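You operate a simulated robot arm through the tools that you are given. There is no shell and no other tool. Be economical: measure what you need, move in short steps, check, and stop when the job is done.

You run a simulated two-armed robot. Do the job below in one go: nothing can be reset, and whatever is moved stays where it is left.

TASK
Set both belt guides to the width on the guides card.
Fine: loosen each guide knob, slide the guide to the card's mark, tighten the knob again.

The check looks at the end state, three seconds after you hand in, the way a careful person would. Anything else that was tipped, shoved, dropped, spilled or broken makes it a failure.

THE ROBOT
Two 7-joint arms with fingered hands on one trunk, on a base that drives. Base frame: it is fixed to the floor where the robot stands at the start and does not move with it; the origin is under the middle of the robot, x ahead of it, y to its left, z up. Readings come in mm, degrees, newtons and seconds.
The left shoulder is at the start at [80, 197, 1465], the right one opposite. With the tool pointing down near the work surface each hand reaches from about 100 to 640 mm from the robot's upright axis, wherever it stands, measured 20 degrees to its own side. Places, roughly: belt back button [500, 800, 1100]; belt run button [500, 800, 1100]; belt stop button [500, 900, 1100]; hose clamp knob [1100, 0, 1000]; left guide [700, 600, 1000]; left guide knob [600, 800, 1100]; right guide [700, 100, 1000]; right guide knob [600, 0, 1100]. Payload 4 kg a hand.
The TCP of each hand is the grasp point between the finger pads, 26 mm short of the fingertips. In the tool frame z runs along the fingers and y along their closing line. The gripper opens to 132 mm. The gripper's body begins 73 mm behind the TCP. The gripper is a hand of 4 fingers: y runs from the thumb to the fingers, the wrist lies at [0, 0, -239] in the tool frame, and closing takes about 1.5 s.
Orientation is told as [roll, pitch, yaw] about the base's x, y, z axes, in that order, counted from this pose: with the fingers straight down and closing along the base's y, the tool's x points along the base's -x, its y along +y and its z along -z.

THE INTERFACE
- The arms move only by the tool drive_tool. It takes "left_motion", "right_motion" or both (then of equal length, played together; a hand with none holds still); each is a list of rows, each a list of 6 numbers: the turn, a rotation vector about the tool's x, y, z in degrees, then the shift along the tool's x, y, z in cm. In form: [[rx, ry, rz, tx, ty, tz], ...]. A call has 1 to 8 rows; each row is the pose to reach, as a shift and turn from the pose commanded when the call began, along the tool's axes at that moment. "left_grip" and "right_grip" are, for a hand that has rows, the closure, from 0 (fully open) to 1 (shut), set as the call begins (left out, the last holds). Rows are played at 5 a second. More than 50 mm and 8.6 degrees between two rows, or a gripper value outside its range, and nothing of the call is played. A pose out of reach is approached as far as the arm can. The call stops where the force on the tool passes 40 N (or 10 N more than at its start, if that is more) or the arm is blocked; 0.2 s more then pass. Each finger travels about 72 mm/s and halts on what it meets, pressing with about 23 N; the grip force reading is that of the motor and also rises with nothing between the fingers. The clock runs only during rows and for 0.2 s after the last one: add rows that repeat a pose to give the fingers time. It gives the time, the measured TCP pose, the force on the tool (base axes), the opening and the grip force at its end, in the units of the frame above (readings bear some noise), with the torque about the TCP (base axes, N m) and any sound that the robot's microphone picked up.
- Cameras (640 x 400 px; columns grow to the right, rows downward): "scene" is now at [84.7, -12.6, 1600.4]; the picture's right is [-0.24, -0.97, -0.00], its down [-0.90, 0.23, -0.36] and it looks along [0.35, -0.09, -0.93] (base axes); focal length 214 px, centre (320, 200). "left" rides on the left gripper at [-68, 2, -97] in its tool frame; the picture's right is [-0.02, -1.00, 0.00], its down [0.82, -0.02, -0.58] and it looks along [0.58, -0.01, 0.82] (tool axes); focal length 270 px, centre (320, 200). "right" rides on the right gripper at [68, 2, -97] in its tool frame; the picture's right is [-0.03, 1.00, 0.00], its down [-0.82, -0.02, -0.58] and it looks along [-0.58, -0.01, 0.82] (tool axes); focal length 270 px, centre (320, 200). There is no depth. A picture from a camera that has moved, and an enlarged one, comes with that camera's place and axes in the base frame and with its lens.
- grab_frame(camera): a new picture of that camera. The clock stands still meanwhile.
- slide_trunk(by): slides the trunk up (or, below 0, down) by that many mm; the arms and the scene camera ride with it, the base frame stays. It gives what a move gives, with no picture.
- roll_base(legs): drives the robot by 1 to 6 legs, each [ahead, left, turn to the left] in mm, mm and degrees, along the robot's own axes; the way and the turn of a leg run together, so that a leg with both is an arc; at most 1500 mm and 180 degrees a leg. The arms and the cameras ride along, it lands a little off, and it stops where it bumps. It gives what a move gives.
- finger_targets(finger1, finger2, finger3, thumb_bend, hand): sets how far each is bent, from 0 (flat) to 100 (curled in); at 30 the hand is open as for a grip, at 70 the pads meet at the TCP. One left out holds its place. A second passes; each finger stops where it meets its share of the squeeze, and holds until it gets a number again. A gripper value or a shape takes the hand back. It gives what a move gives, with no picture; readings hold the bend of each and the force on the fingers (four entries, about 0 where the hand has none), thumb and palm.
- preshape(shape, hand): the hand has 4 fingers and takes this shape, open, in about a second: jaw (thumb against the fingers, like two jaws); tri (thumb and two fingers); tip (a fingertip pinch); poke (one finger out to press); point (the index stretched); flat (the hand flat); cup (the hand cupped); fist (a fist). The gripper value then closes the fingers along that shape, each until it touches; the sizes above hold for jaw. It gives what a move gives, with no picture.
- pan_tilt(pan, tilt): turns the head with the scene camera to pan (to the left, within 86 degrees either way) and tilt (down, from -29 to 69), counted from straight ahead of the robot. It gives what a move gives.
- enlarge(camera, box): a new picture of the part [left, top, right, bottom] of that camera's present view, enlarged. The clock stands still meanwhile.
- job_done(): hands the job in; it is judged then, once.

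Work in short steps. Places have to be worked out from the pictures, the camera data and where the tool is seen: move nearer, look again, correct. Check each grasp and each placing, and mend what went wrong. You have 120 turns and 88 pictures in all, those below and enlarged ones among them. Open the grippers and draw the arms clear of the work before you hand the job in, unless the task says otherwise; then end with one line.

The tools are called after ">>>" by a JSON object that holds its "fn" and its "kwargs". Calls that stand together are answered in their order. drive_tool: Moves the arms, as the interface text tells. Its arguments: {"type":"object","properties":{"left_motion":{"type":"array","items":{"type":"array","items":{"type":"number"}}},"left_grip":{"type":"number"},"right_motion":{"type":"array","items":{"type":"array","items":{"type":"number"}}},"right_grip":{"type":"number"}},"required":[]} The other tools are called the same way: slide_trunk (by) slides the trunk up or down; preshape (shape, hand) gives the hand a shape; finger_targets (finger1, finger2, finger3, thumb_bend, hand) moves the fingers one by one; roll_base (legs) drives the base; pan_tilt (pan, tilt) turns the head that bears the scene camera; grab_frame (camera) takes a picture; enlarge (camera, box) takes an enlarged picture of a part of a camera's view; job_done () hands the job in.

At the start:

```text
t: 0.0
left_tool_pos: [321.6, 419.4, 1000.1]
left_ee_rot: [0.0, 0.0, 0.0]
left_contact_force: [-0.2, 0.2, -0.4]
left_wrist_torque: [0.0, -0.04, 0.02]
left_finger_gap: 131.7
left_grip_force: 0.0
left_shape: jaw
left_bend: [30.0, 30.0, 30.0, 30.0]
left_finger forces: [0.1, 0.1, 0.0, 0.1, 0.0, 0.0]
right_tool_pos: [316.9, 3.1, 1000.3]
right_ee_rot: [0.0, 0.0, 0.1]
right_contact_force: [0.8, 0.7, 0.1]
right_wrist_torque: [-0.01, 0.0, 0.0]
right_finger_gap: 131.7
right_grip_force: 0.0
right_shape: jaw
right_bend: [30.0, 30.0, 30.0, 30.0]
right_finger forces: [0.1, 0.0, 0.0, 0.0, 0.0, 0.0]
trunk travel left (down, up): [-775.0, 65.0]
robot x, y, heading: [0.7, -1.1, 0.0]
head pan, tilt: [-14.2, 68.8]
```

scene: 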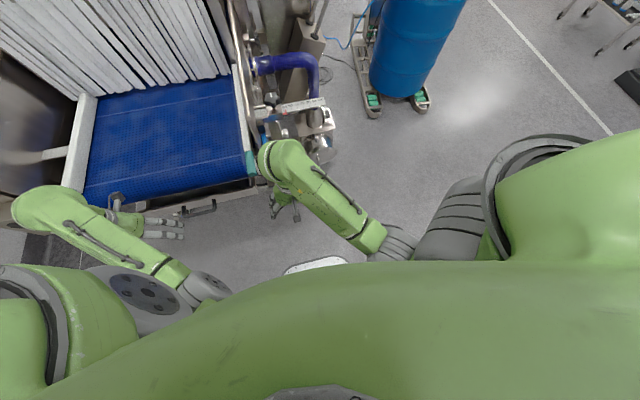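
right: 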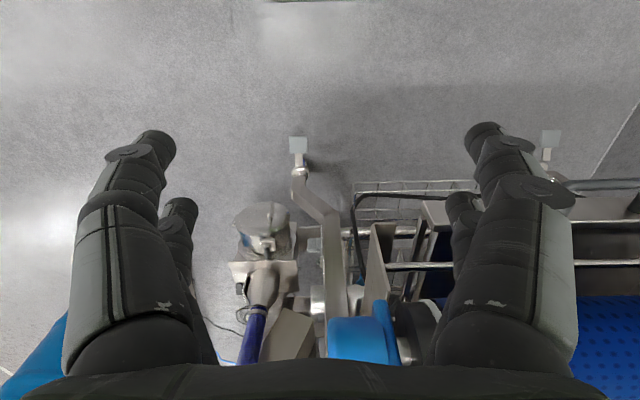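
left: 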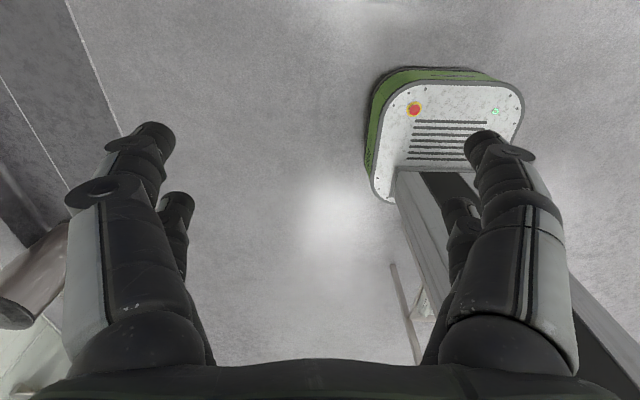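

The scene camera looks steeply down; the belt is ahead-left. I turn the head to look at the belt, guides and card.

>>> {"fn": "pan_tilt", "kwargs": {"pan": 25, "tilt": 35}}

>>> {"fn": "grab_frame", "kwargs": {"camera": "scene"}}

```text
t: 1.1
left_tool_pos: [320.6, 420.2, 1000.8]
left_ee_rot: [0.0, 0.1, 0.0]
left_contact_force: [0.9, 1.2, 0.0]
left_wrist_torque: [-0.02, 0.01, 0.01]
left_finger_gap: 132.0
left_grip_force: 0.1
left_shape: jaw
left_bend: [30.0, 30.0, 30.0, 30.0]
left_finger forces: [0.0, 0.1, 0.0, 0.0, 0.0, 0.0]
right_tool_pos: [316.5, 2.3, 999.7]
right_ee_rot: [0.0, 0.0, 0.0]
right_contact_force: [0.3, 0.7, -0.4]
right_wrist_torque: [0.02, 0.01, 0.03]
right_finger_gap: 131.9
right_grip_force: 0.1
right_shape: jaw
right_bend: [30.0, 30.0, 30.0, 30.0]
right_finger forces: [0.0, 0.0, 0.0, 0.1, 0.0, 0.0]
trunk travel left (down, up): [-775.0, 65.0]
robot x, y, heading: [0.6, -2.4, 0.1]
head pan, tilt: [25.0, 35.0]
```

```text
84 pictures are left
camera scene: at [110.4, 38.4, 1644.0], right [0.42, -0.91, 0.0], down [-0.52, -0.24, -0.82], along [0.74, 0.35, -0.57], focal length 214 px, centre (320, 200)
```

scene: 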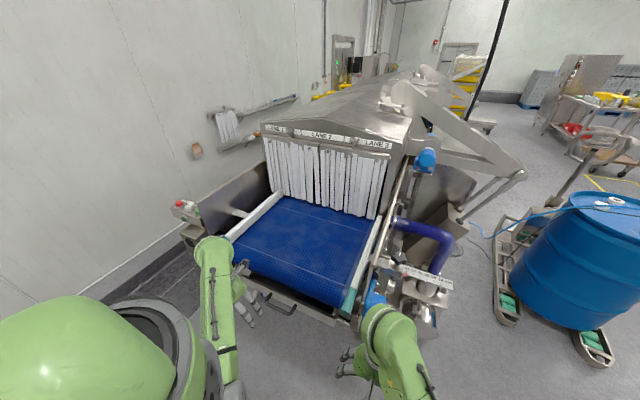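

>>> {"fn": "enlarge", "kwargs": {"camera": "scene", "box": [320, 200, 480, 340]}}

>>> {"fn": "enlarge", "kwargs": {"camera": "scene", "box": [160, 180, 320, 320]}}

>>> {"fn": "enlarge", "kwargs": {"camera": "scene", "box": [240, 70, 440, 220]}}

```text
2.86 times, centred on (400, 270) of scene
camera zoom: at [110.4, 38.4, 1644.0], right [0.42, -0.91, 0.0], down [-0.52, -0.24, -0.82], along [0.74, 0.35, -0.57], focal length 613 px, centre (91, 0)
```

zoom: 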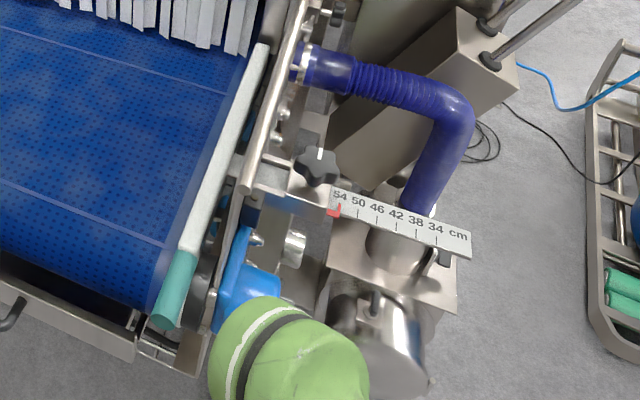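

```text
2.86 times, centred on (240, 250) of scene
camera zoom: at [110.4, 38.4, 1644.0], right [0.42, -0.91, 0.0], down [-0.52, -0.24, -0.82], along [0.74, 0.35, -0.57], focal length 613 px, centre (549, 57)
```

zoom: 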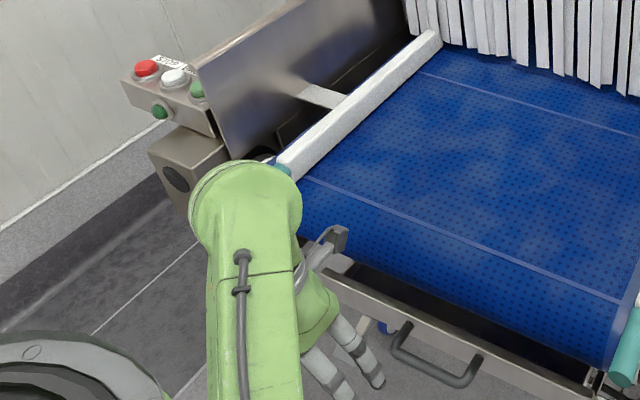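

```text
2.67 times, centred on (340, 145) of scene
camera zoom: at [110.4, 38.4, 1644.0], right [0.42, -0.91, 0.0], down [-0.52, -0.24, -0.82], along [0.74, 0.35, -0.57], focal length 572 px, centre (267, 347)
```

zoom: 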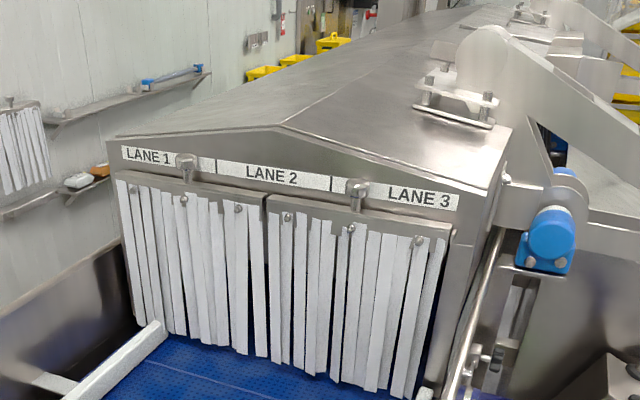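

The right guide has a scale (54…34 cm) with a red pointer near 54 and a black star knob. I now look for the card, wider around.

>>> {"fn": "pan_tilt", "kwargs": {"pan": 60, "tilt": 25}}

>>> {"fn": "grab_frame", "kwargs": {"camera": "scene"}}

>>> {"fn": "pan_tilt", "kwargs": {"pan": -10, "tilt": 20}}

>>> {"fn": "grab_frame", "kwargs": {"camera": "scene"}}

```text
t: 2.1
left_tool_pos: [320.7, 419.5, 999.3]
left_ee_rot: [0.1, 0.0, 0.0]
left_contact_force: [-0.2, -0.3, 0.2]
left_wrist_torque: [-0.02, 0.01, -0.02]
left_finger_gap: 132.1
left_grip_force: 0.1
left_shape: jaw
left_bend: [30.0, 30.0, 30.0, 30.0]
left_finger forces: [0.0, 0.0, 0.0, 0.1, 0.0, 0.0]
right_tool_pos: [317.6, 3.1, 1000.1]
right_ee_rot: [0.0, 0.0, 0.1]
right_contact_force: [-0.2, -0.6, 0.0]
right_wrist_torque: [-0.01, 0.01, -0.01]
right_finger_gap: 131.9
right_grip_force: 0.1
right_shape: jaw
right_bend: [30.0, 30.0, 30.0, 30.0]
right_finger forces: [0.0, 0.1, 0.0, 0.0, 0.0, 0.0]
trunk travel left (down, up): [-775.0, 65.0]
robot x, y, heading: [-1.1, -1.4, 0.1]
head pan, tilt: [60.0, 25.0]
```

```text
80 pictures are left
camera scene: at [76.7, 81.0, 1659.8], right [0.87, -0.5, 0.0], down [-0.21, -0.37, -0.91], along [0.45, 0.78, -0.42], focal length 214 px, centre (320, 200)
```

scene: 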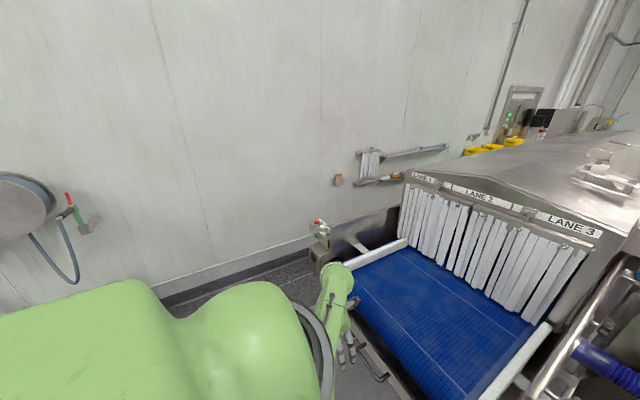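

```text
t: 3.5
left_tool_pos: [320.9, 419.9, 999.1]
left_ee_rot: [0.1, 0.0, -0.1]
left_contact_force: [-0.2, 0.0, -1.6]
left_wrist_torque: [0.0, 0.03, 0.04]
left_finger_gap: 131.7
left_grip_force: 0.0
left_shape: jaw
left_bend: [30.0, 30.0, 30.0, 30.0]
left_finger forces: [0.1, 0.1, 0.1, 0.0, 0.0, 0.0]
right_tool_pos: [317.2, 2.0, 1000.7]
right_ee_rot: [0.0, -0.1, 0.0]
right_contact_force: [0.6, 0.8, 0.4]
right_wrist_torque: [0.0, 0.01, -0.01]
right_finger_gap: 131.8
right_grip_force: 0.0
right_shape: jaw
right_bend: [30.0, 30.0, 30.0, 30.0]
right_finger forces: [0.0, 0.0, 0.0, 0.0, 0.0, 0.0]
trunk travel left (down, up): [-775.0, 65.0]
robot x, y, heading: [0.7, 4.8, 0.1]
head pan, tilt: [-10.0, 20.0]
```

```text
79 pictures are left
camera scene: at [122.3, -14.8, 1668.0], right [-0.17, -0.98, 0.0], down [-0.34, 0.06, -0.94], along [0.93, -0.16, -0.34], focal length 214 px, centre (320, 200)
```

scene: 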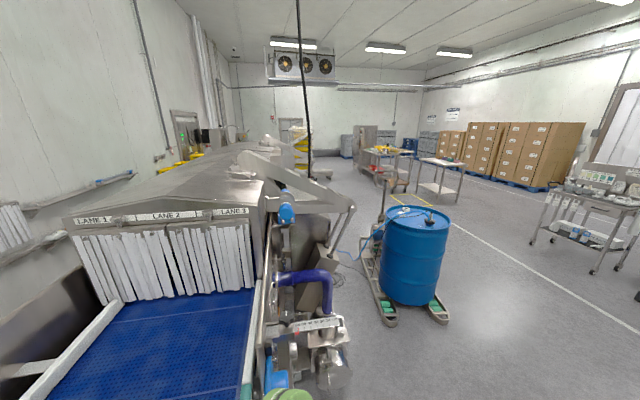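

There is a trolley at right with what look like cards; I zoom in on it.

>>> {"fn": "pan_tilt", "kwargs": {"pan": -50, "tilt": 25}}

>>> {"fn": "grab_frame", "kwargs": {"camera": "scene"}}

>>> {"fn": "enlarge", "kwargs": {"camera": "scene", "box": [280, 80, 440, 180]}}

```text
t: 4.5
left_tool_pos: [320.6, 419.4, 999.4]
left_ee_rot: [0.1, 0.0, 0.0]
left_contact_force: [0.0, 0.4, 0.3]
left_wrist_torque: [0.01, 0.02, 0.0]
left_finger_gap: 131.9
left_grip_force: 0.1
left_shape: jaw
left_bend: [30.0, 30.0, 30.0, 30.0]
left_finger forces: [0.1, 0.1, 0.1, 0.0, 0.1, 0.0]
right_tool_pos: [316.8, 2.3, 1000.7]
right_ee_rot: [0.0, 0.0, 0.0]
right_contact_force: [0.3, 0.4, -0.8]
right_wrist_torque: [0.02, -0.02, 0.02]
right_finger_gap: 132.0
right_grip_force: 0.1
right_shape: jaw
right_bend: [30.0, 30.0, 30.0, 30.0]
right_finger forces: [0.0, 0.0, 0.0, 0.0, 0.0, 0.0]
trunk travel left (down, up): [-775.0, 65.0]
robot x, y, heading: [-2.6, 0.5, -0.2]
head pan, tilt: [-50.0, 25.0]
```

```text
78 pictures are left
camera scene: at [89.9, -69.2, 1659.9], right [-0.77, -0.64, 0.0], down [-0.27, 0.32, -0.91], along [0.58, -0.69, -0.42], focal length 214 px, centre (320, 200)
```

scene: 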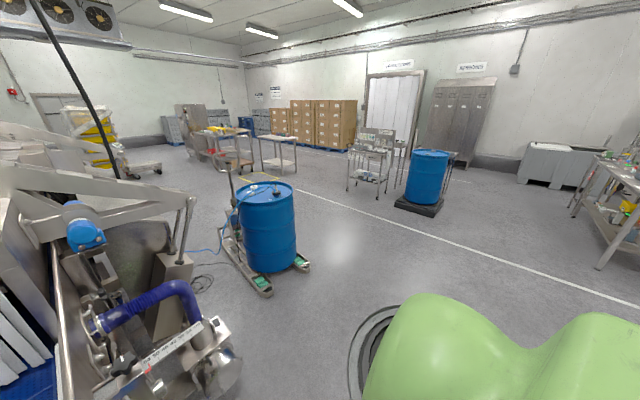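

```text
4.00 times, centred on (360, 130) of scene
camera zoom: at [89.9, -69.2, 1659.9], right [-0.77, -0.64, 0.0], down [-0.27, 0.32, -0.91], along [0.58, -0.69, -0.42], focal length 858 px, centre (160, 480)
```

zoom: 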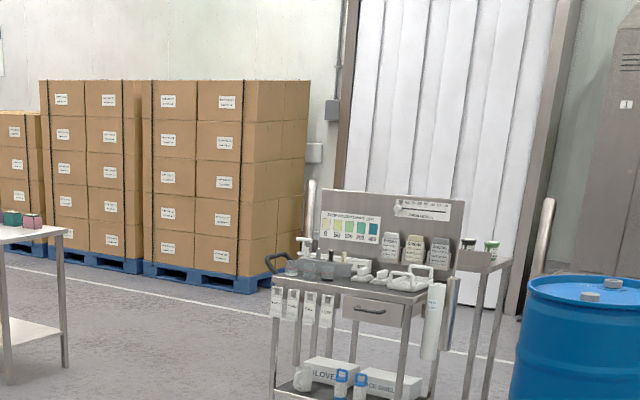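

Not obviously there. I look to the far right and far left.

>>> {"fn": "pan_tilt", "kwargs": {"pan": -86, "tilt": 25}}

>>> {"fn": "grab_frame", "kwargs": {"camera": "scene"}}

>>> {"fn": "pan_tilt", "kwargs": {"pan": 86, "tilt": 20}}

>>> {"fn": "grab_frame", "kwargs": {"camera": "scene"}}

```text
t: 5.6
left_tool_pos: [321.3, 421.0, 999.4]
left_ee_rot: [0.1, 0.1, 0.0]
left_contact_force: [-0.1, 0.6, -0.1]
left_wrist_torque: [0.0, -0.01, 0.02]
left_finger_gap: 131.7
left_grip_force: 0.1
left_shape: jaw
left_bend: [30.0, 30.0, 30.0, 30.0]
left_finger forces: [0.0, 0.0, 0.1, 0.1, 0.0, 0.0]
right_tool_pos: [317.4, 2.2, 999.1]
right_ee_rot: [0.1, -0.1, 0.0]
right_contact_force: [-0.2, -0.5, -0.1]
right_wrist_torque: [0.01, 0.01, 0.0]
right_finger_gap: 131.7
right_grip_force: 0.0
right_shape: jaw
right_bend: [30.0, 30.0, 30.0, 30.0]
right_finger forces: [0.0, 0.0, 0.0, 0.1, 0.0, 0.0]
trunk travel left (down, up): [-775.0, 65.0]
robot x, y, heading: [0.4, 1.9, -0.2]
head pan, tilt: [-85.9, 25.0]
```

```text
76 pictures are left
camera scene: at [37.2, -90.6, 1659.9], right [-1.0, -0.07, 0.0], down [-0.03, 0.42, -0.91], along [0.06, -0.9, -0.42], focal length 214 px, centre (320, 200)
```

scene: 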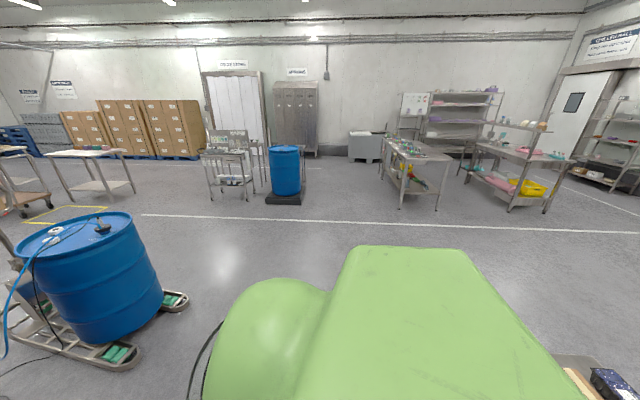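

```text
t: 8.2
left_tool_pos: [321.3, 421.1, 999.3]
left_ee_rot: [0.1, 0.1, -0.1]
left_contact_force: [0.3, -0.9, 0.5]
left_wrist_torque: [-0.01, -0.01, -0.03]
left_finger_gap: 131.9
left_grip_force: 0.0
left_shape: jaw
left_bend: [30.0, 30.0, 30.0, 30.0]
left_finger forces: [0.0, 0.1, 0.0, 0.0, 0.0, 0.0]
right_tool_pos: [316.1, 1.5, 999.2]
right_ee_rot: [0.1, 0.0, 0.0]
right_contact_force: [-0.6, -0.1, -0.3]
right_wrist_torque: [0.0, 0.02, -0.02]
right_finger_gap: 132.1
right_grip_force: 0.0
right_shape: jaw
right_bend: [30.0, 30.0, 30.0, 30.0]
right_finger forces: [0.0, 0.1, 0.0, 0.0, 0.0, 0.0]
trunk travel left (down, up): [-775.0, 65.0]
robot x, y, heading: [-1.4, 0.7, 0.1]
head pan, tilt: [85.9, 20.0]
```

```text
75 pictures are left
camera scene: at [37.2, 94.2, 1668.0], right [1.0, -0.07, 0.0], down [-0.02, -0.34, -0.94], along [0.07, 0.94, -0.34], focal length 214 px, centre (320, 200)
```

scene: 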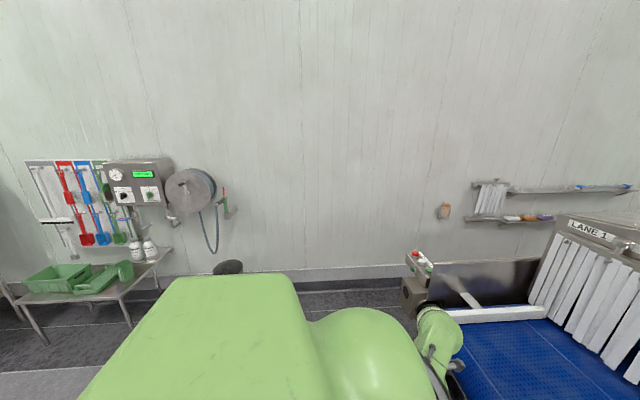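

There's something at the robot's right rear (lower right corner). I look there, and at the trolley/whiteboard in closer view.

>>> {"fn": "pan_tilt", "kwargs": {"pan": -86, "tilt": 45}}

>>> {"fn": "enlarge", "kwargs": {"camera": "scene", "box": [440, 200, 640, 400]}}

>>> {"fn": "enlarge", "kwargs": {"camera": "scene", "box": [360, 0, 640, 160]}}

```text
t: 10.8
left_tool_pos: [321.5, 420.9, 999.6]
left_ee_rot: [0.0, 0.0, 0.0]
left_contact_force: [-0.7, -1.0, 0.6]
left_wrist_torque: [0.0, 0.0, 0.01]
left_finger_gap: 131.6
left_grip_force: 0.1
left_shape: jaw
left_bend: [30.0, 30.0, 30.0, 30.0]
left_finger forces: [0.0, 0.0, 0.1, 0.2, 0.1, 0.0]
right_tool_pos: [316.5, 2.3, 1000.6]
right_ee_rot: [0.0, 0.0, 0.0]
right_contact_force: [0.1, 0.3, 0.3]
right_wrist_torque: [0.03, 0.02, -0.02]
right_finger_gap: 131.8
right_grip_force: 0.2
right_shape: jaw
right_bend: [30.0, 30.0, 30.0, 30.0]
right_finger forces: [0.1, 0.1, 0.0, 0.0, 0.1, 0.0]
trunk travel left (down, up): [-775.0, 65.0]
robot x, y, heading: [-0.3, -0.1, -0.3]
head pan, tilt: [-85.9, 45.0]
```

```text
2.00 times, centred on (540, 300) of scene
camera zoom: at [36.4, -79.8, 1629.3], right [-1.0, -0.07, 0.0], down [-0.05, 0.71, -0.71], along [0.05, -0.71, -0.71], focal length 429 px, centre (-120, 0)
```

zoom: 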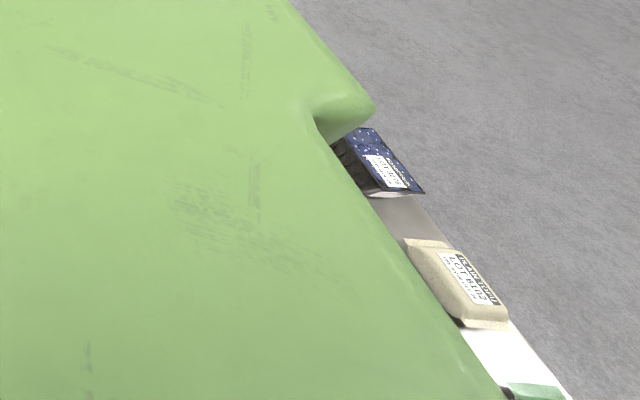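

```text
2.29 times, centred on (500, 80) of scene
camera zoom: at [36.4, -79.8, 1629.3], right [-1.0, -0.07, 0.0], down [-0.05, 0.71, -0.71], along [0.05, -0.71, -0.71], focal length 490 px, centre (-91, 474)
```

zoom: 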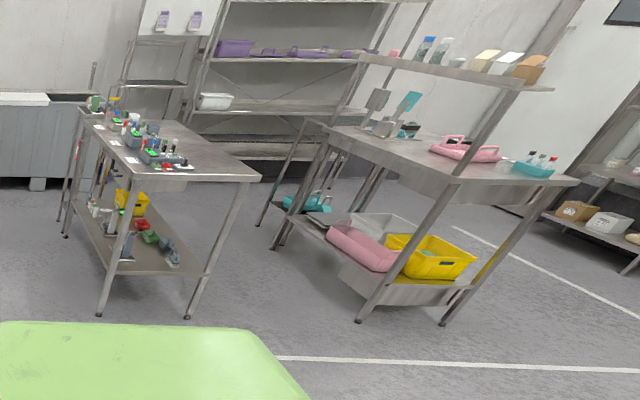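

There is a bench behind the robot (x ≈ -1000), which may hold the card. I turn left 90° in place to look at it.

>>> {"fn": "roll_base", "kwargs": {"legs": [[0, 0, 90]]}}

>>> {"fn": "pan_tilt", "kwargs": {"pan": 75, "tilt": 40}}

>>> {"fn": "grab_frame", "kwargs": {"camera": "scene"}}

```text
t: 15.0
left_tool_pos: [-415.9, 326.8, 999.6]
left_ee_rot: [0.1, -0.1, 89.2]
left_contact_force: [0.4, 0.1, -0.2]
left_wrist_torque: [-0.01, 0.03, 0.02]
left_finger_gap: 131.7
left_grip_force: 0.0
left_shape: jaw
left_bend: [30.0, 30.0, 30.0, 30.0]
left_finger forces: [0.0, 0.0, 0.1, 0.0, 0.1, 0.1]
right_tool_pos: [1.9, 317.7, 1000.2]
right_ee_rot: [0.0, 0.0, 89.2]
right_contact_force: [0.7, -0.8, 0.1]
right_wrist_torque: [-0.04, -0.03, 0.02]
right_finger_gap: 131.9
right_grip_force: 0.0
right_shape: jaw
right_bend: [30.0, 30.0, 30.0, 30.0]
right_finger forces: [0.0, 0.0, 0.0, 0.0, 0.0, 0.0]
trunk travel left (down, up): [-775.0, 65.0]
robot x, y, heading: [1.1, -0.1, 89.3]
head pan, tilt: [-85.9, 45.0]
```

```text
t: 17.4
left_tool_pos: [-416.7, 325.5, 999.2]
left_ee_rot: [0.0, 0.0, 89.3]
left_contact_force: [0.4, 0.0, -0.2]
left_wrist_torque: [0.03, 0.05, -0.02]
left_finger_gap: 132.0
left_grip_force: 0.0
left_shape: jaw
left_bend: [30.0, 30.0, 30.0, 30.0]
left_finger forces: [0.1, 0.0, 0.0, 0.0, 0.0, 0.1]
right_tool_pos: [2.9, 316.8, 999.9]
right_ee_rot: [0.0, 0.0, 89.2]
right_contact_force: [-0.2, -0.2, 0.1]
right_wrist_torque: [0.04, 0.0, 0.01]
right_finger_gap: 131.7
right_grip_force: 0.0
right_shape: jaw
right_bend: [30.0, 30.0, 30.0, 30.0]
right_finger forces: [0.0, 0.0, 0.1, 0.1, 0.0, 0.1]
trunk travel left (down, up): [-775.0, 65.0]
robot x, y, heading: [4.5, 1.8, 89.3]
head pan, tilt: [75.0, 40.0]
```

```text
72 pictures are left
camera scene: at [-81.0, 54.4, 1636.5], right [0.27, 0.96, 0.0], down [0.62, -0.17, -0.77], along [-0.74, 0.21, -0.64], focal length 214 px, centre (320, 200)
```

scene: 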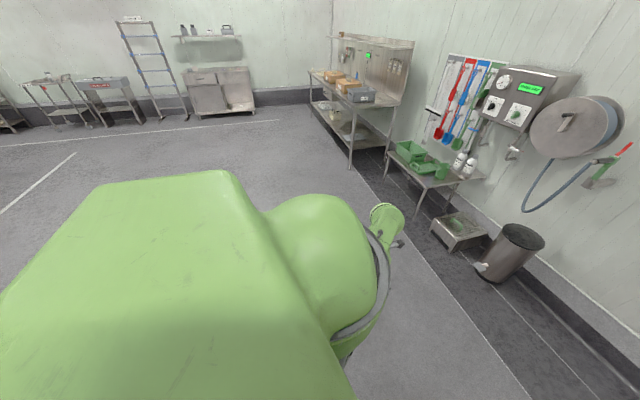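

The bench isn't here in that direction. I turn another 90° and look around straight ahead.

>>> {"fn": "roll_base", "kwargs": {"legs": [[0, 0, 90]]}}

>>> {"fn": "pan_tilt", "kwargs": {"pan": 20, "tilt": 35}}

>>> {"fn": "grab_frame", "kwargs": {"camera": "scene"}}

```text
t: 21.6
left_tool_pos: [-334.0, -411.3, 999.9]
left_ee_rot: [0.1, 0.0, 178.2]
left_contact_force: [0.3, 0.3, 0.2]
left_wrist_torque: [-0.02, 0.01, 0.0]
left_finger_gap: 132.0
left_grip_force: 0.0
left_shape: jaw
left_bend: [30.0, 30.0, 30.0, 30.0]
left_finger forces: [0.0, 0.0, 0.0, 0.0, 0.1, 0.0]
right_tool_pos: [-317.9, 6.9, 999.8]
right_ee_rot: [0.0, -0.1, 178.3]
right_contact_force: [0.5, -1.0, 0.1]
right_wrist_torque: [0.0, 0.0, -0.03]
right_finger_gap: 132.0
right_grip_force: 0.0
right_shape: jaw
right_bend: [30.0, 30.0, 30.0, 30.0]
right_finger forces: [0.0, 0.1, 0.0, 0.0, 0.0, 0.0]
trunk travel left (down, up): [-775.0, 65.0]
robot x, y, heading: [2.1, -1.4, 178.4]
head pan, tilt: [75.0, 40.0]
```

```text
t: 22.9
left_tool_pos: [-333.9, -410.1, 999.7]
left_ee_rot: [0.1, 0.0, 178.2]
left_contact_force: [-0.5, 0.5, 0.5]
left_wrist_torque: [-0.02, -0.01, -0.01]
left_finger_gap: 132.0
left_grip_force: 0.1
left_shape: jaw
left_bend: [30.0, 30.0, 30.0, 30.0]
left_finger forces: [0.0, 0.0, 0.1, 0.0, 0.0, 0.1]
right_tool_pos: [-316.8, 7.9, 999.7]
right_ee_rot: [0.0, 0.0, 178.3]
right_contact_force: [-0.8, 0.4, 1.1]
right_wrist_torque: [-0.01, -0.03, 0.02]
right_finger_gap: 132.0
right_grip_force: 0.1
right_shape: jaw
right_bend: [30.0, 30.0, 30.0, 30.0]
right_finger forces: [0.0, 0.0, 0.1, 0.0, 0.1, 0.1]
trunk travel left (down, up): [-775.0, 65.0]
robot x, y, heading: [4.2, -1.8, 178.5]
head pan, tilt: [20.0, 35.0]
```

```text
71 pictures are left
camera scene: at [-113.2, -25.6, 1644.1], right [-0.31, 0.95, 0.0], down [0.54, 0.18, -0.82], along [-0.78, -0.26, -0.57], focal length 214 px, centre (320, 200)
```

scene: 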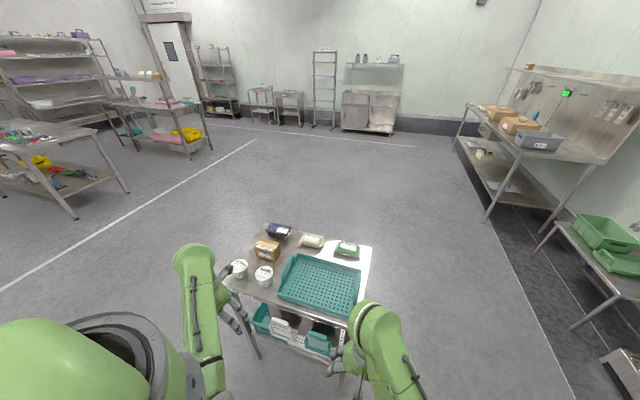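

A trolley with lots and trays. I zoom in on it and other candidates.

>>> {"fn": "enlarge", "kwargs": {"camera": "scene", "box": [220, 215, 380, 375]}}

>>> {"fn": "enlarge", "kwargs": {"camera": "scene", "box": [430, 50, 640, 190]}}

```text
2.50 times, centred on (300, 295) of scene
camera zoom: at [-113.2, -25.6, 1644.1], right [-0.31, 0.95, 0.0], down [0.54, 0.18, -0.82], along [-0.78, -0.26, -0.57], focal length 536 px, centre (370, -38)
```

zoom: 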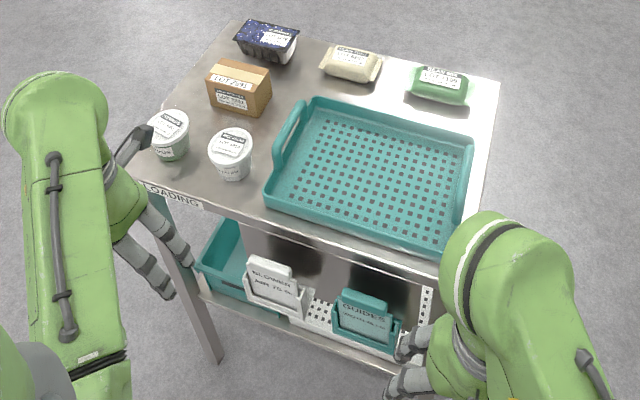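

```text
2.86 times, centred on (535, 120) of scene
camera zoom: at [-113.2, -25.6, 1644.1], right [-0.31, 0.95, 0.0], down [0.54, 0.18, -0.82], along [-0.78, -0.26, -0.57], focal length 613 px, centre (-294, 429)
```

zoom: 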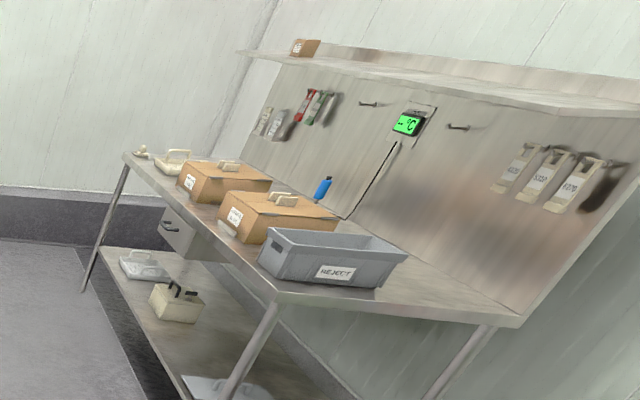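

The GUIDES card is on the loading trolley front. I zoom tightly on it.

>>> {"fn": "enlarge", "kwargs": {"camera": "scene", "box": [298, 326, 332, 350]}}

>>> {"fn": "enlarge", "kwargs": {"camera": "right", "box": [0, 0, 640, 400]}}

```text
16.00 times, centred on (315, 338) of scene
camera zoom: at [-113.2, -25.6, 1644.1], right [-0.31, 0.95, 0.0], down [0.54, 0.18, -0.82], along [-0.78, -0.26, -0.57], focal length 3432 px, centre (400, -2008)
```

zoom: 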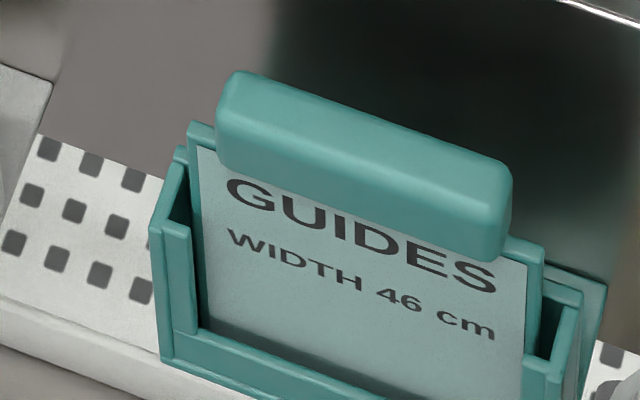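

```text
1.00 times, centred on (320, 200) of right
camera zoom: at [-249.5, 4.5, 1096.2], right [-0.06, -1.0, 0.0], down [-0.81, 0.05, 0.58], along [-0.58, 0.03, -0.82], focal length 270 px, centre (320, 200)
```

zoom: 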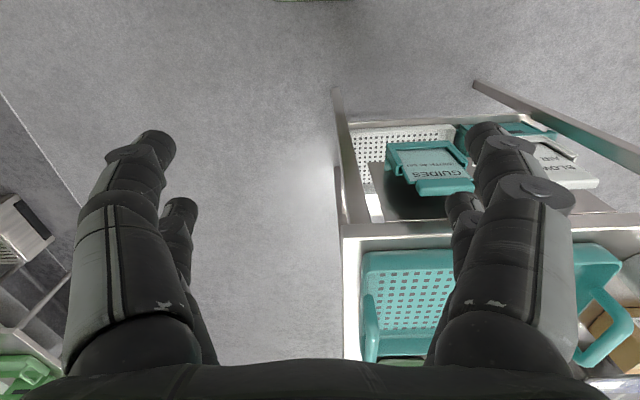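

The card says WIDTH 46 cm. I turn back to face the belt.

>>> {"fn": "roll_base", "kwargs": {"legs": [[0, 0, -90], [0, 0, -88.5]]}}

>>> {"fn": "pan_tilt", "kwargs": {"pan": 0, "tilt": 55}}

>>> {"fn": "grab_frame", "kwargs": {"camera": "scene"}}

```text
t: 30.9
left_tool_pos: [329.4, 413.6, 999.0]
left_ee_rot: [0.1, 0.0, -1.2]
left_contact_force: [-0.2, 0.0, -0.4]
left_wrist_torque: [0.0, 0.01, 0.02]
left_finger_gap: 131.9
left_grip_force: 0.1
left_shape: jaw
left_bend: [30.0, 30.0, 30.0, 30.0]
left_finger forces: [0.0, 0.0, 0.1, 0.1, 0.1, 0.0]
right_tool_pos: [317.1, -5.0, 999.7]
right_ee_rot: [0.0, 0.0, -1.3]
right_contact_force: [-0.1, -0.1, 0.5]
right_wrist_torque: [-0.01, -0.01, 0.02]
right_finger_gap: 131.7
right_grip_force: 0.1
right_shape: jaw
right_bend: [30.0, 30.0, 30.0, 30.0]
right_finger forces: [0.1, 0.1, 0.0, 0.1, 0.1, 0.0]
trunk travel left (down, up): [-775.0, 65.0]
robot x, y, heading: [-1.1, -2.5, -1.3]
head pan, tilt: [20.0, 35.0]
```

```text
t: 31.7
left_tool_pos: [329.5, 412.8, 998.6]
left_ee_rot: [0.1, 0.0, -1.2]
left_contact_force: [-0.2, -0.2, -0.1]
left_wrist_torque: [-0.02, -0.01, 0.0]
left_finger_gap: 132.0
left_grip_force: 0.1
left_shape: jaw
left_bend: [30.0, 30.0, 30.0, 30.0]
left_finger forces: [0.1, 0.0, 0.0, 0.0, 0.1, 0.0]
right_tool_pos: [317.3, -4.5, 1000.3]
right_ee_rot: [0.0, 0.0, -1.3]
right_contact_force: [0.3, 0.9, 0.6]
right_wrist_torque: [0.01, 0.01, -0.01]
right_finger_gap: 131.9
right_grip_force: 0.0
right_shape: jaw
right_bend: [30.0, 30.0, 30.0, 30.0]
right_finger forces: [0.0, 0.0, 0.0, 0.0, 0.0, 0.0]
trunk travel left (down, up): [-775.0, 65.0]
robot x, y, heading: [-0.1, 0.5, -1.1]
head pan, tilt: [0.0, 55.0]
```

```text
66 pictures are left
camera scene: at [102.7, -0.8, 1615.9], right [-0.02, -1.0, 0.0], down [-0.82, 0.02, -0.57], along [0.57, -0.01, -0.82], focal length 214 px, centre (320, 200)
```

scene: 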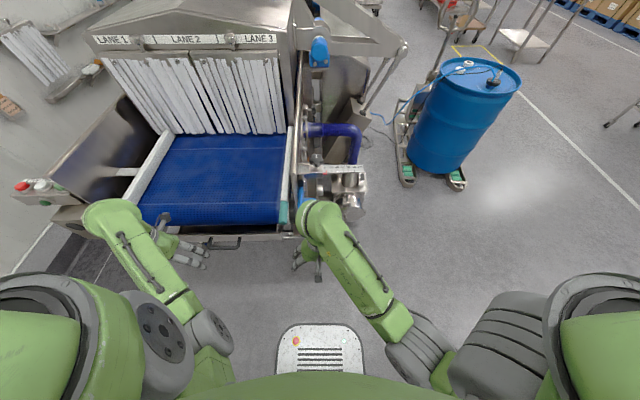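

I zoom on the right guide clamp and the left clamp.

>>> {"fn": "enlarge", "kwargs": {"camera": "scene", "box": [270, 110, 390, 230]}}

>>> {"fn": "enlarge", "kwargs": {"camera": "scene", "box": [0, 100, 200, 240]}}

```text
3.33 times, centred on (330, 170) of scene
camera zoom: at [102.7, -0.8, 1615.9], right [-0.02, -1.0, 0.0], down [-0.82, 0.02, -0.57], along [0.57, -0.01, -0.82], focal length 715 px, centre (287, 300)
```

zoom: 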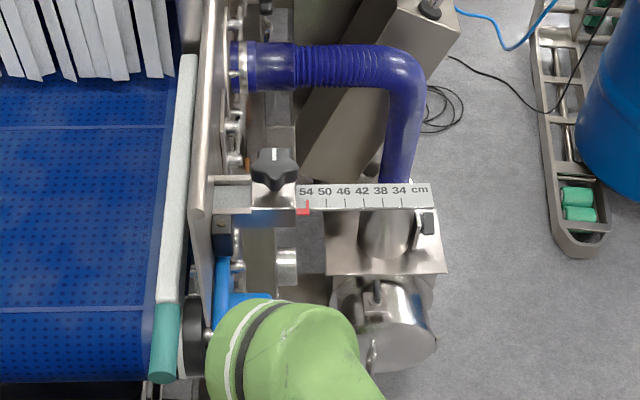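

```text
2.86 times, centred on (100, 170) of scene
camera zoom: at [102.7, -0.8, 1615.9], right [-0.02, -1.0, 0.0], down [-0.82, 0.02, -0.57], along [0.57, -0.01, -0.82], focal length 613 px, centre (949, 286)
```

zoom: 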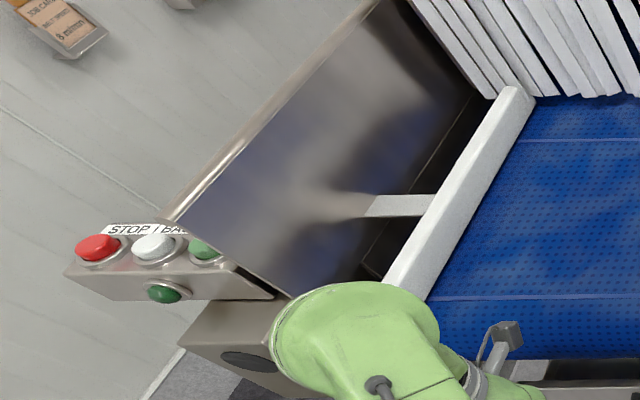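

The bar carries the scale past a fixed red pointer (reading 54 now), about 40 mm of slide for 8 cm width. I raise both hands before driving nearer.

>>> {"fn": "drive_tool", "kwargs": {"left_motion": [[0, 0, 0, 0, 0, -5], [0, 0, 0, 0, 0, -10], [0, 0, 0, 0, 0, -15], [0, 0, 0, 0, 0, -20], [0, 0, 0, 0, 0, -25]], "right_motion": [[0, 0, 0, 0, 0, -5], [0, 0, 0, 0, 0, -10], [0, 0, 0, 0, 0, -15], [0, 0, 0, 0, 0, -20], [0, 0, 0, 0, 0, -25]]}}

>>> {"fn": "grab_frame", "kwargs": {"camera": "right"}}

>>> {"fn": "grab_frame", "kwargs": {"camera": "left"}}

```text
t: 32.9
left_tool_pos: [364.1, 444.9, 1057.8]
left_ee_rot: [0.2, -0.2, -1.3]
left_contact_force: [0.2, 0.0, -0.6]
left_wrist_torque: [-0.02, 0.03, -0.01]
left_finger_gap: 131.9
left_grip_force: 0.1
left_shape: jaw
left_bend: [30.0, 30.0, 30.0, 30.0]
left_finger forces: [0.0, 0.0, 0.0, 0.0, 0.0, 0.1]
left hand out of reach, approached as far as the arm can: row 1, 2, 3, 4, 5
right_tool_pos: [325.5, 2.6, 1039.4]
right_ee_rot: [0.1, -0.1, -1.2]
right_contact_force: [0.3, 0.1, -0.2]
right_wrist_torque: [-0.01, 0.02, 0.01]
right_finger_gap: 131.9
right_grip_force: 0.0
right_shape: jaw
right_bend: [30.0, 30.0, 30.0, 30.0]
right_finger forces: [0.1, 0.0, 0.0, 0.0, 0.0, 0.0]
right hand out of reach, approached as far as the arm can: row 1, 2, 3, 4, 5
trunk travel left (down, up): [-775.0, 65.0]
robot x, y, heading: [2.5, 0.6, -1.1]
head pan, tilt: [0.0, 55.0]
```

```text
63 pictures are left
camera right: at [255.2, 6.9, 1136.4], right [0.05, 1.0, 0.0], down [0.81, -0.04, 0.58], along [0.58, -0.03, -0.82], focal length 270 px, centre (320, 200)
```

right: 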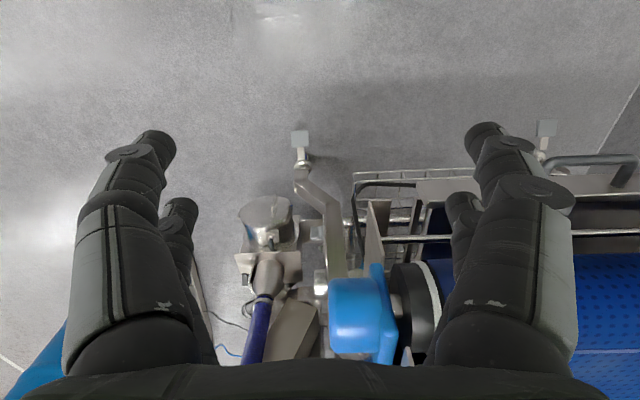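

```text
62 pictures are left
camera left: at [431.4, 445.2, 1153.7], right [0.0, -1.0, 0.0], down [-0.82, -0.01, 0.58], along [-0.58, 0.0, -0.82], focal length 270 px, centre (320, 200)
```

left: 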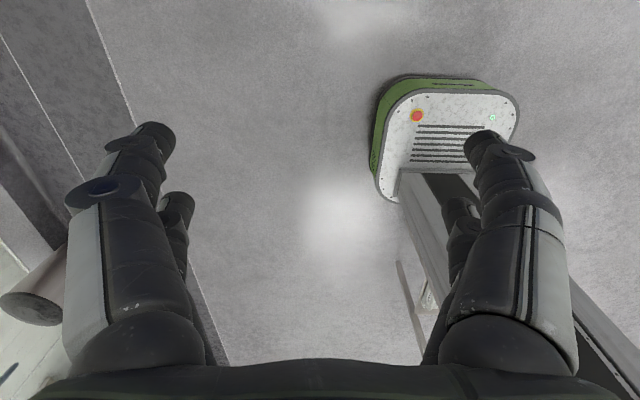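

The hands are near their upper reach limit. I zoom tightly on the right knob now, then raise the trunk 65 and zoom again for triangulation.

>>> {"fn": "enlarge", "kwargs": {"camera": "scene", "box": [300, 145, 348, 175]}}

>>> {"fn": "slide_trunk", "kwargs": {"by": 65}}

>>> {"fn": "enlarge", "kwargs": {"camera": "scene", "box": [300, 145, 348, 175]}}

```text
13.33 times, centred on (324, 160) of scene
camera zoom: at [103.7, 0.2, 1615.6], right [-0.02, -1.0, 0.0], down [-0.82, 0.02, -0.57], along [0.57, -0.01, -0.82], focal length 2860 px, centre (267, 733)
```

zoom: 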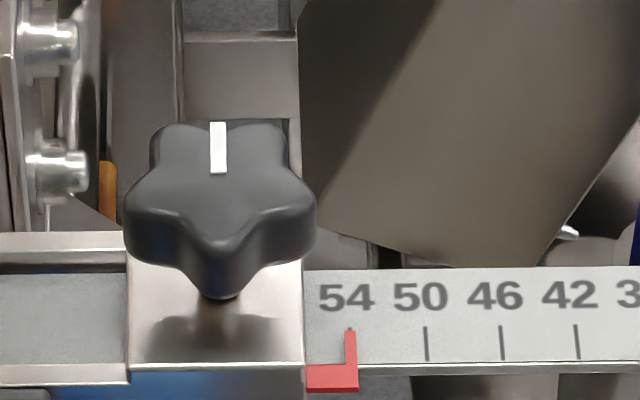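

```text
t: 33.9
left_tool_pos: [363.2, 445.2, 1123.7]
left_ee_rot: [0.3, -0.2, -1.1]
left_contact_force: [0.4, 0.1, -0.5]
left_wrist_torque: [-0.01, 0.03, 0.0]
left_finger_gap: 132.0
left_grip_force: 0.1
left_shape: jaw
left_bend: [30.0, 30.0, 30.0, 30.0]
left_finger forces: [0.1, 0.0, 0.0, 0.0, 0.0, 0.0]
right_tool_pos: [323.0, 2.5, 1105.4]
right_ee_rot: [0.0, -0.1, -1.2]
right_contact_force: [1.0, -1.0, -0.2]
right_wrist_torque: [0.03, 0.02, -0.02]
right_finger_gap: 131.8
right_grip_force: 0.1
right_shape: jaw
right_bend: [30.0, 30.0, 30.0, 30.0]
right_finger forces: [0.0, 0.0, 0.0, 0.0, 0.0, 0.0]
trunk travel left (down, up): [-840.0, 0.0]
robot x, y, heading: [1.1, -0.8, -1.2]
head pan, tilt: [0.0, 55.0]
```

```text
13.33 times, centred on (324, 160) of scene
camera zoom: at [102.5, -1.0, 1680.9], right [-0.02, -1.0, 0.0], down [-0.82, 0.02, -0.57], along [0.57, -0.01, -0.82], focal length 2860 px, centre (267, 733)
```

zoom: 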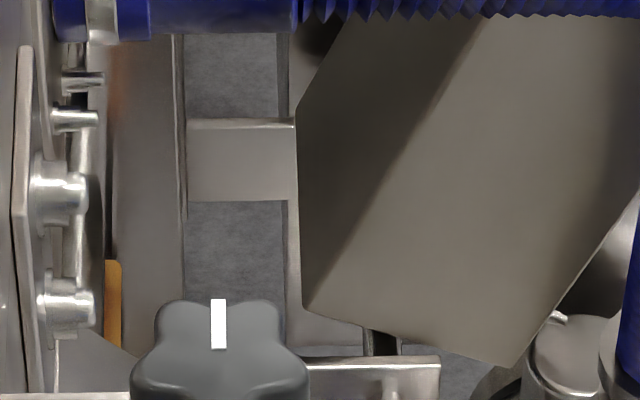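

The right knob has a vertical axis: centre ≈ (618, 2), top z ≈ 1117, about 48 mm wide and 18 thick. I drive nearer so that it lies in the right arm's comfortable zone.

>>> {"fn": "roll_base", "kwargs": {"legs": [[0, 130, 1.2], [120, 0, 0]]}}

>>> {"fn": "grab_frame", "kwargs": {"camera": "right"}}

```text
t: 36.1
left_tool_pos: [468.3, 584.8, 1125.1]
left_ee_rot: [0.3, -0.6, 0.0]
left_contact_force: [-0.6, 0.9, 0.1]
left_wrist_torque: [-0.03, -0.06, 0.0]
left_finger_gap: 131.9
left_grip_force: 0.1
left_shape: jaw
left_bend: [30.0, 30.0, 30.0, 30.0]
left_finger forces: [0.0, 0.0, 0.0, 0.1, 0.1, 0.0]
right_tool_pos: [436.9, 142.2, 1108.4]
right_ee_rot: [0.1, -0.5, -0.1]
right_contact_force: [-0.4, 0.4, -0.4]
right_wrist_torque: [-0.03, -0.03, -0.01]
right_finger_gap: 131.9
right_grip_force: 0.0
right_shape: jaw
right_bend: [30.0, 30.0, 30.0, 30.0]
right_finger forces: [0.0, 0.0, 0.0, 0.1, 0.0, 0.1]
trunk travel left (down, up): [-840.0, 0.0]
robot x, y, heading: [118.4, 130.1, 0.0]
head pan, tilt: [0.0, 55.0]
```

```text
59 pictures are left
camera right: at [367.1, 143.8, 1203.2], right [0.03, 1.0, 0.0], down [0.81, -0.02, 0.58], along [0.58, -0.01, -0.81], focal length 270 px, centre (320, 200)
```

right: 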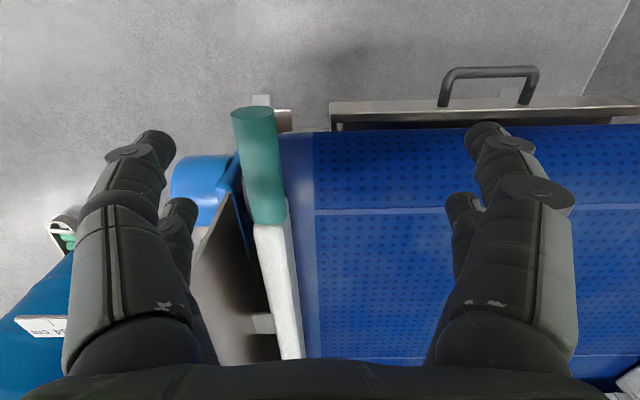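

Fingers are clear over the belt's front. I move the right hand sideways in front of the frame to y≈2, then raise it and see what height is reachable.

>>> {"fn": "drive_tool", "kwargs": {"right_motion": [[0, 0, 0, 0, -4.7, 0], [0, 0, 0, 0, -9.4, 0], [0, 0, 0, 0, -14, 0], [0, 0, 0, 0, -14, -4], [0, 0, 0, -4, -14, -6], [0, 0, 0, -4, -14, -6]]}}

```text
t: 37.5
left_tool_pos: [473.2, 584.0, 1124.1]
left_ee_rot: [0.3, -0.2, 0.0]
left_contact_force: [-0.5, 0.3, -0.2]
left_wrist_torque: [0.03, 0.0, 0.01]
left_finger_gap: 131.9
left_grip_force: 0.1
left_shape: jaw
left_bend: [30.0, 30.0, 30.0, 30.0]
left_finger forces: [0.0, 0.0, 0.0, 0.0, 0.0, 0.1]
right_tool_pos: [435.9, -4.3, 1107.9]
right_ee_rot: [0.0, -0.4, 0.1]
right_contact_force: [-1.3, 0.9, -0.9]
right_wrist_torque: [-0.02, -0.01, 0.0]
right_finger_gap: 131.8
right_grip_force: 0.1
right_shape: jaw
right_bend: [30.0, 30.0, 30.0, 30.0]
right_finger forces: [0.0, 0.0, 0.0, 0.0, 0.0, 0.1]
right hand out of reach, approached as far as the arm can: row 4, 5, 6
trunk travel left (down, up): [-840.0, 0.0]
robot x, y, heading: [122.8, 131.7, 0.1]
head pan, tilt: [0.0, 55.0]
```

The upper limit is the arm's minimum fold; further out it should go higher. I move 60 mm forward then up.

>>> {"fn": "drive_tool", "kwargs": {"right_motion": [[0, 0, 0, -3, 0, 0], [0, 0, 0, -6, 0, 0], [0, 0, 0, -6, 0, -3], [0, 0, 0, -6, 0, -6], [0, 0, 0, -6, 0, -7]]}}

>>> {"fn": "grab_frame", "kwargs": {"camera": "scene"}}

```text
t: 37.9
left_tool_pos: [469.0, 583.3, 1125.5]
left_ee_rot: [0.4, -0.5, -0.1]
left_contact_force: [0.1, 0.2, -0.4]
left_wrist_torque: [0.03, -0.04, 0.0]
left_finger_gap: 132.0
left_grip_force: 0.2
left_shape: jaw
left_bend: [30.0, 30.0, 30.0, 30.0]
left_finger forces: [0.0, 0.0, 0.0, 0.0, 0.0, 0.0]
right_tool_pos: [460.4, -0.9, 1102.3]
right_ee_rot: [0.6, 0.2, 0.9]
right_contact_force: [-1.2, -0.6, 0.2]
right_wrist_torque: [0.04, -0.03, 0.03]
right_finger_gap: 131.9
right_grip_force: 0.1
right_shape: jaw
right_bend: [30.0, 30.0, 30.0, 30.0]
right_finger forces: [0.1, 1.0, 0.0, 0.0, 0.1, 0.0]
right hand out of reach, approached as far as the arm can: row 1, 2
trunk travel left (down, up): [-840.0, 0.0]
robot x, y, heading: [118.3, 133.0, 0.2]
head pan, tilt: [0.0, 55.0]
stopped in row 2 (right hand): the force on the tool passed its limit (the readings are from after the stop); the commanded pose is now the measured one
```

```text
58 pictures are left
camera scene: at [214.2, 131.6, 1681.3], right [0.0, -1.0, 0.0], down [-0.82, 0.0, -0.58], along [0.58, 0.0, -0.82], focal length 214 px, centre (320, 200)
```

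scene: 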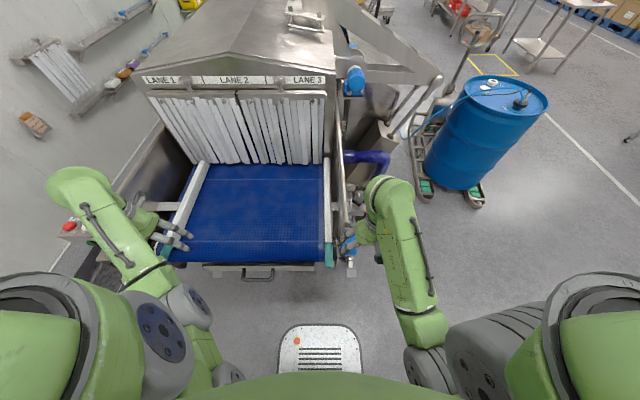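

Something stopped it. I zoom in at the hand.

>>> {"fn": "enlarge", "kwargs": {"camera": "scene", "box": [300, 140, 420, 280]}}

>>> {"fn": "grab_frame", "kwargs": {"camera": "right"}}

```text
2.86 times, centred on (360, 210) of scene
camera zoom: at [214.2, 131.6, 1681.3], right [0.0, -1.0, 0.0], down [-0.82, 0.0, -0.58], along [0.58, 0.0, -0.82], focal length 613 px, centre (206, 171)
```

zoom: 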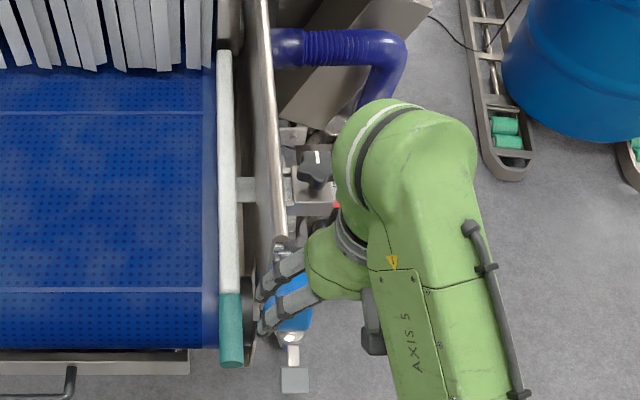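

```text
56 pictures are left
camera right: at [391.3, -2.2, 1198.5], right [0.01, 1.0, 0.01], down [0.82, -0.01, 0.57], along [0.57, 0.0, -0.82], focal length 270 px, centre (320, 200)
```

right: 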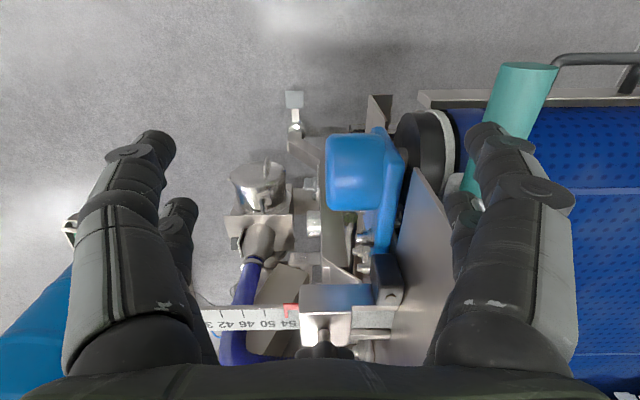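

The +y fingers touched the front edge of the side panel (y≈70). I back off, narrow the opening, shift −20 mm in y, advance to x≈530 and rise.

>>> {"fn": "drive_tool", "kwargs": {"right_motion": [[0, 0, 0, 2.5, -0.5, 0], [0, 0, 0, 2.5, -2.5, 0], [0, 0, 0, 2.5, -2.5, 0], [0, 0, 0, 2.5, -2.5, 0], [0, 0, 0, -1.5, -2.5, 0], [0, 0, 0, -5.5, -2.5, -0.5], [0, 0, 0, -7, -2.5, -2], [0, 0, 0, -7, -2.5, -6]], "right_grip": 0.4}}

```text
t: 39.7
left_tool_pos: [473.7, 582.8, 1123.3]
left_ee_rot: [0.3, -0.3, -0.1]
left_contact_force: [0.7, -0.1, -0.3]
left_wrist_torque: [0.0, 0.0, -0.03]
left_finger_gap: 131.9
left_grip_force: 0.0
left_shape: jaw
left_bend: [30.0, 30.0, 30.0, 30.0]
left_finger forces: [0.1, 0.1, 0.0, 0.1, 0.0, 0.1]
right_tool_pos: [550.2, -24.9, 1110.7]
right_ee_rot: [0.6, 0.4, 0.9]
right_contact_force: [0.3, -0.2, -0.3]
right_wrist_torque: [-0.01, -0.01, -0.02]
right_finger_gap: 80.0
right_grip_force: 0.1
right_shape: jaw
right_bend: [71.0, 71.0, 71.0, 70.0]
right_finger forces: [0.0, 0.0, 0.0, 0.0, 0.1, 0.0]
right hand out of reach, approached as far as the arm can: row 7, 8
trunk travel left (down, up): [-840.0, 0.0]
robot x, y, heading: [120.4, 134.4, 0.1]
head pan, tilt: [0.0, 55.0]
```

Height limit here is ~1110, which is just the grip height I want (tips ≈1084, block top well below). I take a look with the right camera before straddling the knob horizontally.

>>> {"fn": "drive_tool", "kwargs": {"right_motion": [[0, 0, 0, 0, 1.4, 0], [0, 0, 0, 0, 2.6, 0]]}}

>>> {"fn": "grab_frame", "kwargs": {"camera": "right"}}

>>> {"fn": "enlarge", "kwargs": {"camera": "scene", "box": [310, 150, 410, 230]}}

```text
t: 40.3
left_tool_pos: [474.9, 583.0, 1124.3]
left_ee_rot: [0.3, -0.3, -0.1]
left_contact_force: [-1.1, -0.1, -0.7]
left_wrist_torque: [-0.02, 0.01, -0.03]
left_finger_gap: 131.9
left_grip_force: 0.0
left_shape: jaw
left_bend: [30.0, 30.0, 30.0, 30.0]
left_finger forces: [0.0, 0.1, 0.1, 0.1, 0.0, 0.1]
right_tool_pos: [548.6, -1.1, 1110.9]
right_ee_rot: [0.6, 0.5, 0.8]
right_contact_force: [0.9, -3.2, -0.2]
right_wrist_torque: [0.13, 0.05, -0.06]
right_finger_gap: 78.9
right_grip_force: 0.1
right_shape: jaw
right_bend: [71.0, 71.0, 71.0, 70.0]
right_finger forces: [1.0, 2.6, 0.0, 0.0, 0.0, 0.0]
trunk travel left (down, up): [-840.0, 0.0]
robot x, y, heading: [118.2, 130.5, -0.3]
head pan, tilt: [0.0, 55.0]
```

```text
55 pictures are left
camera right: at [480.7, -0.8, 1207.8], right [0.01, 1.0, 0.01], down [0.82, -0.02, 0.57], along [0.57, 0.0, -0.82], focal length 270 px, centre (320, 200)
```

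right: 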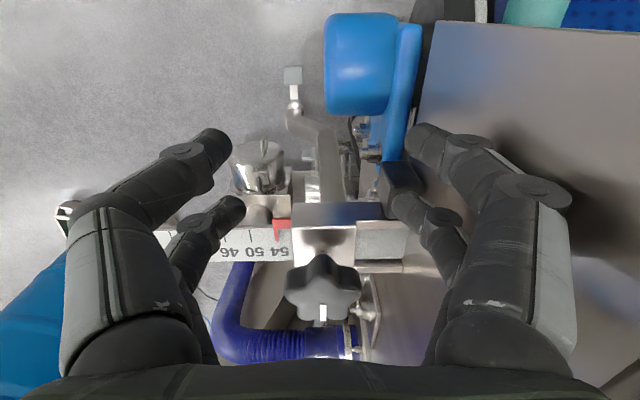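

```text
5.00 times, centred on (360, 190) of scene
camera zoom: at [221.9, 131.1, 1680.9], right [0.0, -1.0, 0.0], down [-0.82, 0.0, -0.57], along [0.57, 0.0, -0.82], focal length 1072 px, centre (120, 250)
```

zoom: 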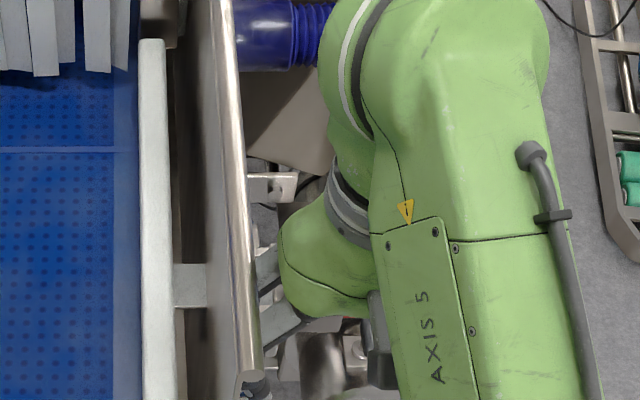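

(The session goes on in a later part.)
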